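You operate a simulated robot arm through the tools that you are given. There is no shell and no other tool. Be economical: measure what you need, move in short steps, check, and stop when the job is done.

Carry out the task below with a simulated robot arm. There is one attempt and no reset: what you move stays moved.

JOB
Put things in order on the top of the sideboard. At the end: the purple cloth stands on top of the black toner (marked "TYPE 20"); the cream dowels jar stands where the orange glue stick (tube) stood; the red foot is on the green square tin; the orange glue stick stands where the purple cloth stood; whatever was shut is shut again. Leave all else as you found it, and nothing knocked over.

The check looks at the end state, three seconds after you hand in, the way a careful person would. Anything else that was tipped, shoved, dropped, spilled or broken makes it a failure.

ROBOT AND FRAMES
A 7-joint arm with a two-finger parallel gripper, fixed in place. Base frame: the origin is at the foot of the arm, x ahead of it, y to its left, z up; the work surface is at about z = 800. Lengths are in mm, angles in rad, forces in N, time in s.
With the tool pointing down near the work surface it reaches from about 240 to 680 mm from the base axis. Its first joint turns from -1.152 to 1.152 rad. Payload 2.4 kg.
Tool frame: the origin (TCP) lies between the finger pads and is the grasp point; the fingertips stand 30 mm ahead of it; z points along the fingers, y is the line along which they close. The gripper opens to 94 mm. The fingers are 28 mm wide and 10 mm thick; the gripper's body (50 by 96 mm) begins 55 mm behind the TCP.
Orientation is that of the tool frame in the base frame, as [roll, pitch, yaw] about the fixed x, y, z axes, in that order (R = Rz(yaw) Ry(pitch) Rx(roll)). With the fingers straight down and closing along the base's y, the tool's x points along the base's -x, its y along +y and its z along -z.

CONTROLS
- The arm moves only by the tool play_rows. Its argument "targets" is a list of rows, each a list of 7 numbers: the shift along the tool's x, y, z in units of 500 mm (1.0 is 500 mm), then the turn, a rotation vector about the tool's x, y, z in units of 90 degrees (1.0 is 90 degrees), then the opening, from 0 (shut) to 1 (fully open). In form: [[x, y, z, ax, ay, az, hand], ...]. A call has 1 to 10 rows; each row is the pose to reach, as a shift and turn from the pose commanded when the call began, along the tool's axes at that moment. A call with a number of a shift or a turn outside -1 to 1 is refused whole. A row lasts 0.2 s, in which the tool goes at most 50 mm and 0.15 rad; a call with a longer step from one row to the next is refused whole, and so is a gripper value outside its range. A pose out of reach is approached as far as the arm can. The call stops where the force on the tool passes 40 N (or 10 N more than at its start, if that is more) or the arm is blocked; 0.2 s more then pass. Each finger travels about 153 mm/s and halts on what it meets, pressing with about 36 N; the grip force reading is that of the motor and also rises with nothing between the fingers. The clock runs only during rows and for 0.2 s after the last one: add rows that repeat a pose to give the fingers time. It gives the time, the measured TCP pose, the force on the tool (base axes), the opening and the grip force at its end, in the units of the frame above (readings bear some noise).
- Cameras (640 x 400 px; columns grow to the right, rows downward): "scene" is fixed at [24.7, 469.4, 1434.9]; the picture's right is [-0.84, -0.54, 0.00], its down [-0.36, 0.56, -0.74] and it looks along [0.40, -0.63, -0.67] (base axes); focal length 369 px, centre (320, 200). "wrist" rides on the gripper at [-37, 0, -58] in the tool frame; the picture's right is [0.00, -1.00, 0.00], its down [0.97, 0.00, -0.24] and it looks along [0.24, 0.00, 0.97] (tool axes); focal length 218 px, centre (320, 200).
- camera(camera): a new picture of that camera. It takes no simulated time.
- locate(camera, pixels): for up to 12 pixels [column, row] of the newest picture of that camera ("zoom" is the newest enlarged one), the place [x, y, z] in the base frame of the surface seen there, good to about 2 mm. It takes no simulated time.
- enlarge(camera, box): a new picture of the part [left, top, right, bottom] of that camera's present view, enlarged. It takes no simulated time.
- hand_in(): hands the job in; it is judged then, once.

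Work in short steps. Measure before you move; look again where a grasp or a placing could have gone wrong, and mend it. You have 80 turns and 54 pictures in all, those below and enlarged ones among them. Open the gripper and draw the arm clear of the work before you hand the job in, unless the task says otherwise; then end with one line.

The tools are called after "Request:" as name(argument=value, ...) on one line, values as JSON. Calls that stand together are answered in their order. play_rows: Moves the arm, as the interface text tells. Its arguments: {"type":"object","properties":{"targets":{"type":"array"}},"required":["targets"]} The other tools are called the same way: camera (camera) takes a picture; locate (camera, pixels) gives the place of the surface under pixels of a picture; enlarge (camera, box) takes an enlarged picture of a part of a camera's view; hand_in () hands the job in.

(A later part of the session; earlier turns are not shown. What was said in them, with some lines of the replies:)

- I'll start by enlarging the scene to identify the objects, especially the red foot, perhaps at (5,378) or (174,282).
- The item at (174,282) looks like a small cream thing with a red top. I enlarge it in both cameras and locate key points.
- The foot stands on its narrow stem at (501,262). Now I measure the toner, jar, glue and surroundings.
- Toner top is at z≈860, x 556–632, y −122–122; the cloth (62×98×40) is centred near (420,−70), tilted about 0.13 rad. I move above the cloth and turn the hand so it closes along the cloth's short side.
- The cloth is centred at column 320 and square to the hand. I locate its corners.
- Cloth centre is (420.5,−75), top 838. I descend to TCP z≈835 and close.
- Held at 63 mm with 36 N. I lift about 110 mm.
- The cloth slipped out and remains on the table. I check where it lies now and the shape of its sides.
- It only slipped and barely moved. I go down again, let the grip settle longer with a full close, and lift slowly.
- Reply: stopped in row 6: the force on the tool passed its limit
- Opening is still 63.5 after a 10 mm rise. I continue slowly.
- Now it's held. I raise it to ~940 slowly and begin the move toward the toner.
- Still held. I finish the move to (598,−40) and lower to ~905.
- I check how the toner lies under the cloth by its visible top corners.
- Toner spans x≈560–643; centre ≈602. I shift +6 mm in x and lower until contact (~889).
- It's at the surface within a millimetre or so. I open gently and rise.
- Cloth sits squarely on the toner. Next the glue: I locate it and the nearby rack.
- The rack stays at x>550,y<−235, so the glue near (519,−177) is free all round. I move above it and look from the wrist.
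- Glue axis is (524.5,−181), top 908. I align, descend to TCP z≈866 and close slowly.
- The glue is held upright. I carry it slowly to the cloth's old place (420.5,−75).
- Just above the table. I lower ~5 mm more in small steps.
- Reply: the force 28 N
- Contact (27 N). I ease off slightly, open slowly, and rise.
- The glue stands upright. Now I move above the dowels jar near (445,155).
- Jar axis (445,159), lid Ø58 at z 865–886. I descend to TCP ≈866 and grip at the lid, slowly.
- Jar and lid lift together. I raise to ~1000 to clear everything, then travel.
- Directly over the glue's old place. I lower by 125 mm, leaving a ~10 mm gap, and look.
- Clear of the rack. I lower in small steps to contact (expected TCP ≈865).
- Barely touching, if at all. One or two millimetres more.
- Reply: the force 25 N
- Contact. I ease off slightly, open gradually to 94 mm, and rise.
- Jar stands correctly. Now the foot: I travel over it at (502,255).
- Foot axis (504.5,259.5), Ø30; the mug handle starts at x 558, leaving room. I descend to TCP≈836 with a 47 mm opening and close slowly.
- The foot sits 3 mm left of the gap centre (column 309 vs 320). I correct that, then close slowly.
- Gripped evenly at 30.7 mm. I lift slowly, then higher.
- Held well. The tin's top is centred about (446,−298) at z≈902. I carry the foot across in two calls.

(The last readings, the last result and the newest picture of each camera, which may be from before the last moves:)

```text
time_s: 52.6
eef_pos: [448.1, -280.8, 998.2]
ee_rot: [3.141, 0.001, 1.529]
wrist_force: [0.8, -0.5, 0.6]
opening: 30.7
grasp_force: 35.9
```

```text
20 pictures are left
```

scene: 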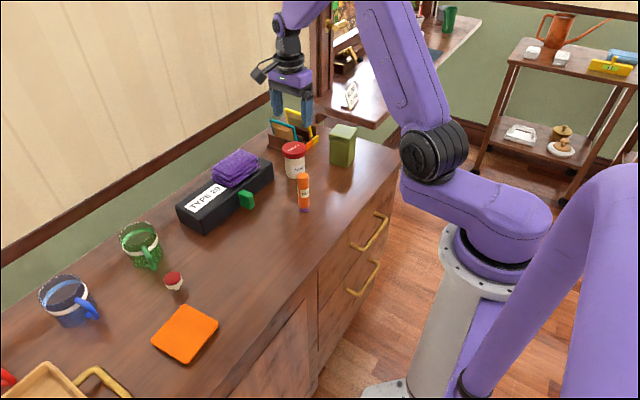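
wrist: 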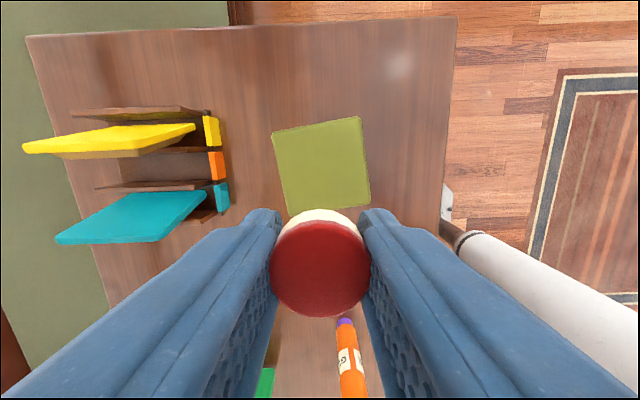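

Request:
locate(camera="wrist", pixels=[[275, 134], [358, 119], [368, 200], [290, 212], [322, 165]])

```text
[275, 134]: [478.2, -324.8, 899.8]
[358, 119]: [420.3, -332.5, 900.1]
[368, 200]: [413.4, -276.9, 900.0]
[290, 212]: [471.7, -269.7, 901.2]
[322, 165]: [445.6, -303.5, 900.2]
```

Tin centre (446,−301), top 900. I shift there and lower to ~946.

Request:
play_rows(targets=[[-0.02, -0.001, 0, 0, 0, 0, 0], [-0.04, -0.0024, 0, 0, 0, 0, 0], [-0.04, -0.0024, 0.03, 0, 0, 0, 0], [-0.04, -0.0024, 0.07, 0, 0, 0, 0], [-0.04, -0.0024, 0.096, 0, 0, 0, 0], [-0.04, -0.0024, 0.104, 0, 0, 0, 0], [-0.04, -0.0024, 0.104, 0, 0, 0, 0]])

Request:
enlarge(camera="scene", box=[300, 90, 390, 180])

```text
time_s: 54.2
eef_pos: [446.2, -298.6, 945.8]
ee_rot: [-3.141, 0.001, 1.532]
wrist_force: [0.4, -0.8, 1.5]
opening: 30.8
grasp_force: 35.9
```

```text
4.44 times, centred on (345, 135) of scene
```

zoom: 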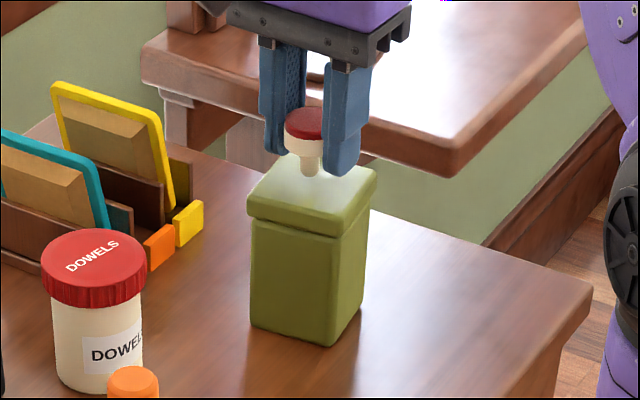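

Aligned over the lid. I lower in small steps toward contact (~939).

Request:
play_rows(targets=[[0, 0, 0.004, 0, 0, 0, 0], [0, 0, 0.008, 0, 0, 0, 0], [0, 0, 0.011, 0, 0, 0, 0], [0, 0, 0.013, 0, 0, 0, 0], [0, 0, 0.013, 0, 0, 0, 0]])

```text
time_s: 55.4
eef_pos: [446.1, -299.0, 939.7]
ee_rot: [3.141, 0.0, 1.53]
wrist_force: [0.1, -0.4, 0.4]
opening: 30.6
grasp_force: 36.1
```

Request:
play_rows(targets=[[0, 0, 0.001, 0, 0, 0, 0], [0, 0, 0.002, 0, 0, 0, 0], [0, 0, 0.002, 0, 0, 0, 0]])

```text
time_s: 56.2
eef_pos: [445.6, -299.5, 937.9]
ee_rot: [3.139, -0.001, 1.531]
wrist_force: [-0.9, 0.7, 5.1]
opening: 30.5
grasp_force: 36.8
```

Light contact (5 N). I open gradually with no vertical push, and look before rising.

Request:
play_rows(targets=[[0, 0, 0, 0, 0, 0, 0.31], [0, 0, 0, 0, 0, 0, 0.33], [0, 0, 0, 0, 0, 0, 0.36], [0, 0, 0, 0, 0, 0, 0.42], [0, 0, 0, 0, 0, 0, 0.5], [0, 0, 0, 0, 0, 0, 0.6]])

Request:
enlarge(camera="scene", box=[300, 90, 390, 180])

```text
time_s: 57.6
eef_pos: [445.9, -299.6, 939.0]
ee_rot: [-3.142, 0.0, 1.531]
wrist_force: [0.0, 0.0, -0.6]
opening: 56.3
grasp_force: 0.1
```

```text
4.44 times, centred on (345, 135) of scene
```

zoom: 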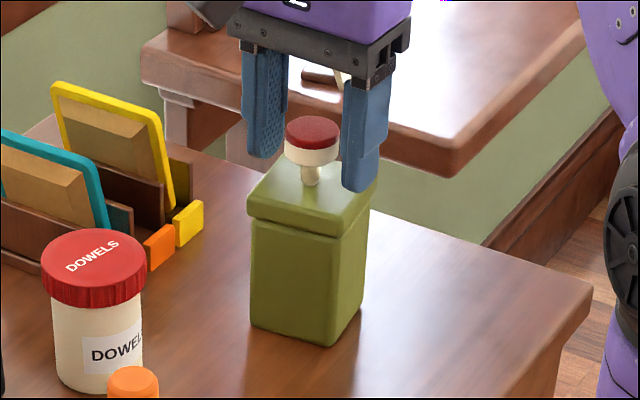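

The foot stands upright on the tin. I rise straight up and then retreat.

Request:
play_rows(targets=[[0, 0, -0.03, 0, 0, 0, 0.6], [0, 0, -0.09, 0, 0, 0, 0.6], [0, 0, -0.17, 0, 0, 0, 0.6], [0, 0, -0.25, 0, 0, 0, 0.7], [0.05, -0.03, -0.31, 0, 0, 0, 0.8], [0.12, -0.06, -0.34, 0, 0, 0, 1], [0.2, -0.09, -0.34, 0, 0, 0, 1], [0.28, -0.12, -0.34, 0, 0, 0, 1], [0.36, -0.14, -0.34, 0, 0, 0, 1], [0.44, -0.16, -0.34, 0, 0, 0, 1]])

Request:
camera(camera="scene")

Request:
enlarge(camera="scene", box=[170, 100, 390, 240])

Request:
camera(camera="wrist")

```text
time_s: 59.8
eef_pos: [374.5, -77.5, 1108.8]
ee_rot: [3.141, 0.0, 1.53]
wrist_force: [-0.7, 0.0, 0.7]
opening: 93.8
grasp_force: 0.1
```

```text
17 pictures are left
```

scene: 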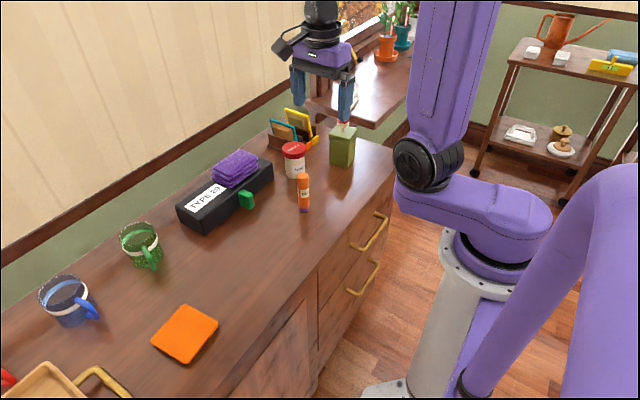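

```text
2.86 times, centred on (280, 170) of scene
```

zoom: 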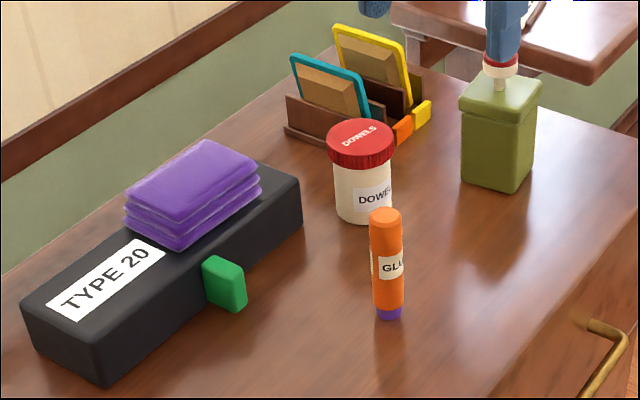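

```text
15 pictures are left
```

wrist: 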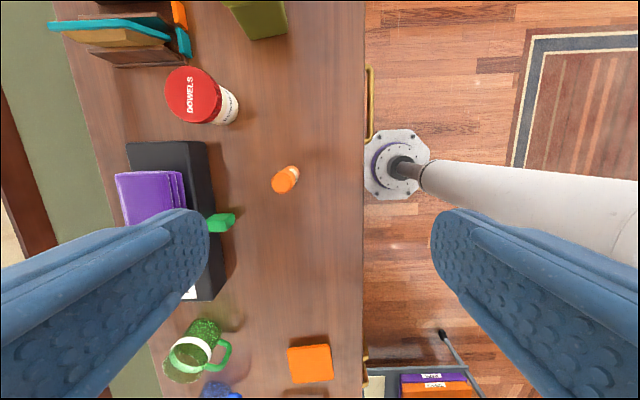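

All four items are in place and upright, the rest is untouched, and the arm is clear with the gripper open. I hand in.

Request:
hand_in()

```text
The job is handed in.
```

The job is handed in: the cloth is on the toner, the dowels jar is where the glue stick stood, the glue stick is where the cloth stood, and the red foot stands upright on the green tin. I opened nothing, and in the last pictures nothing else looked moved or tipped.
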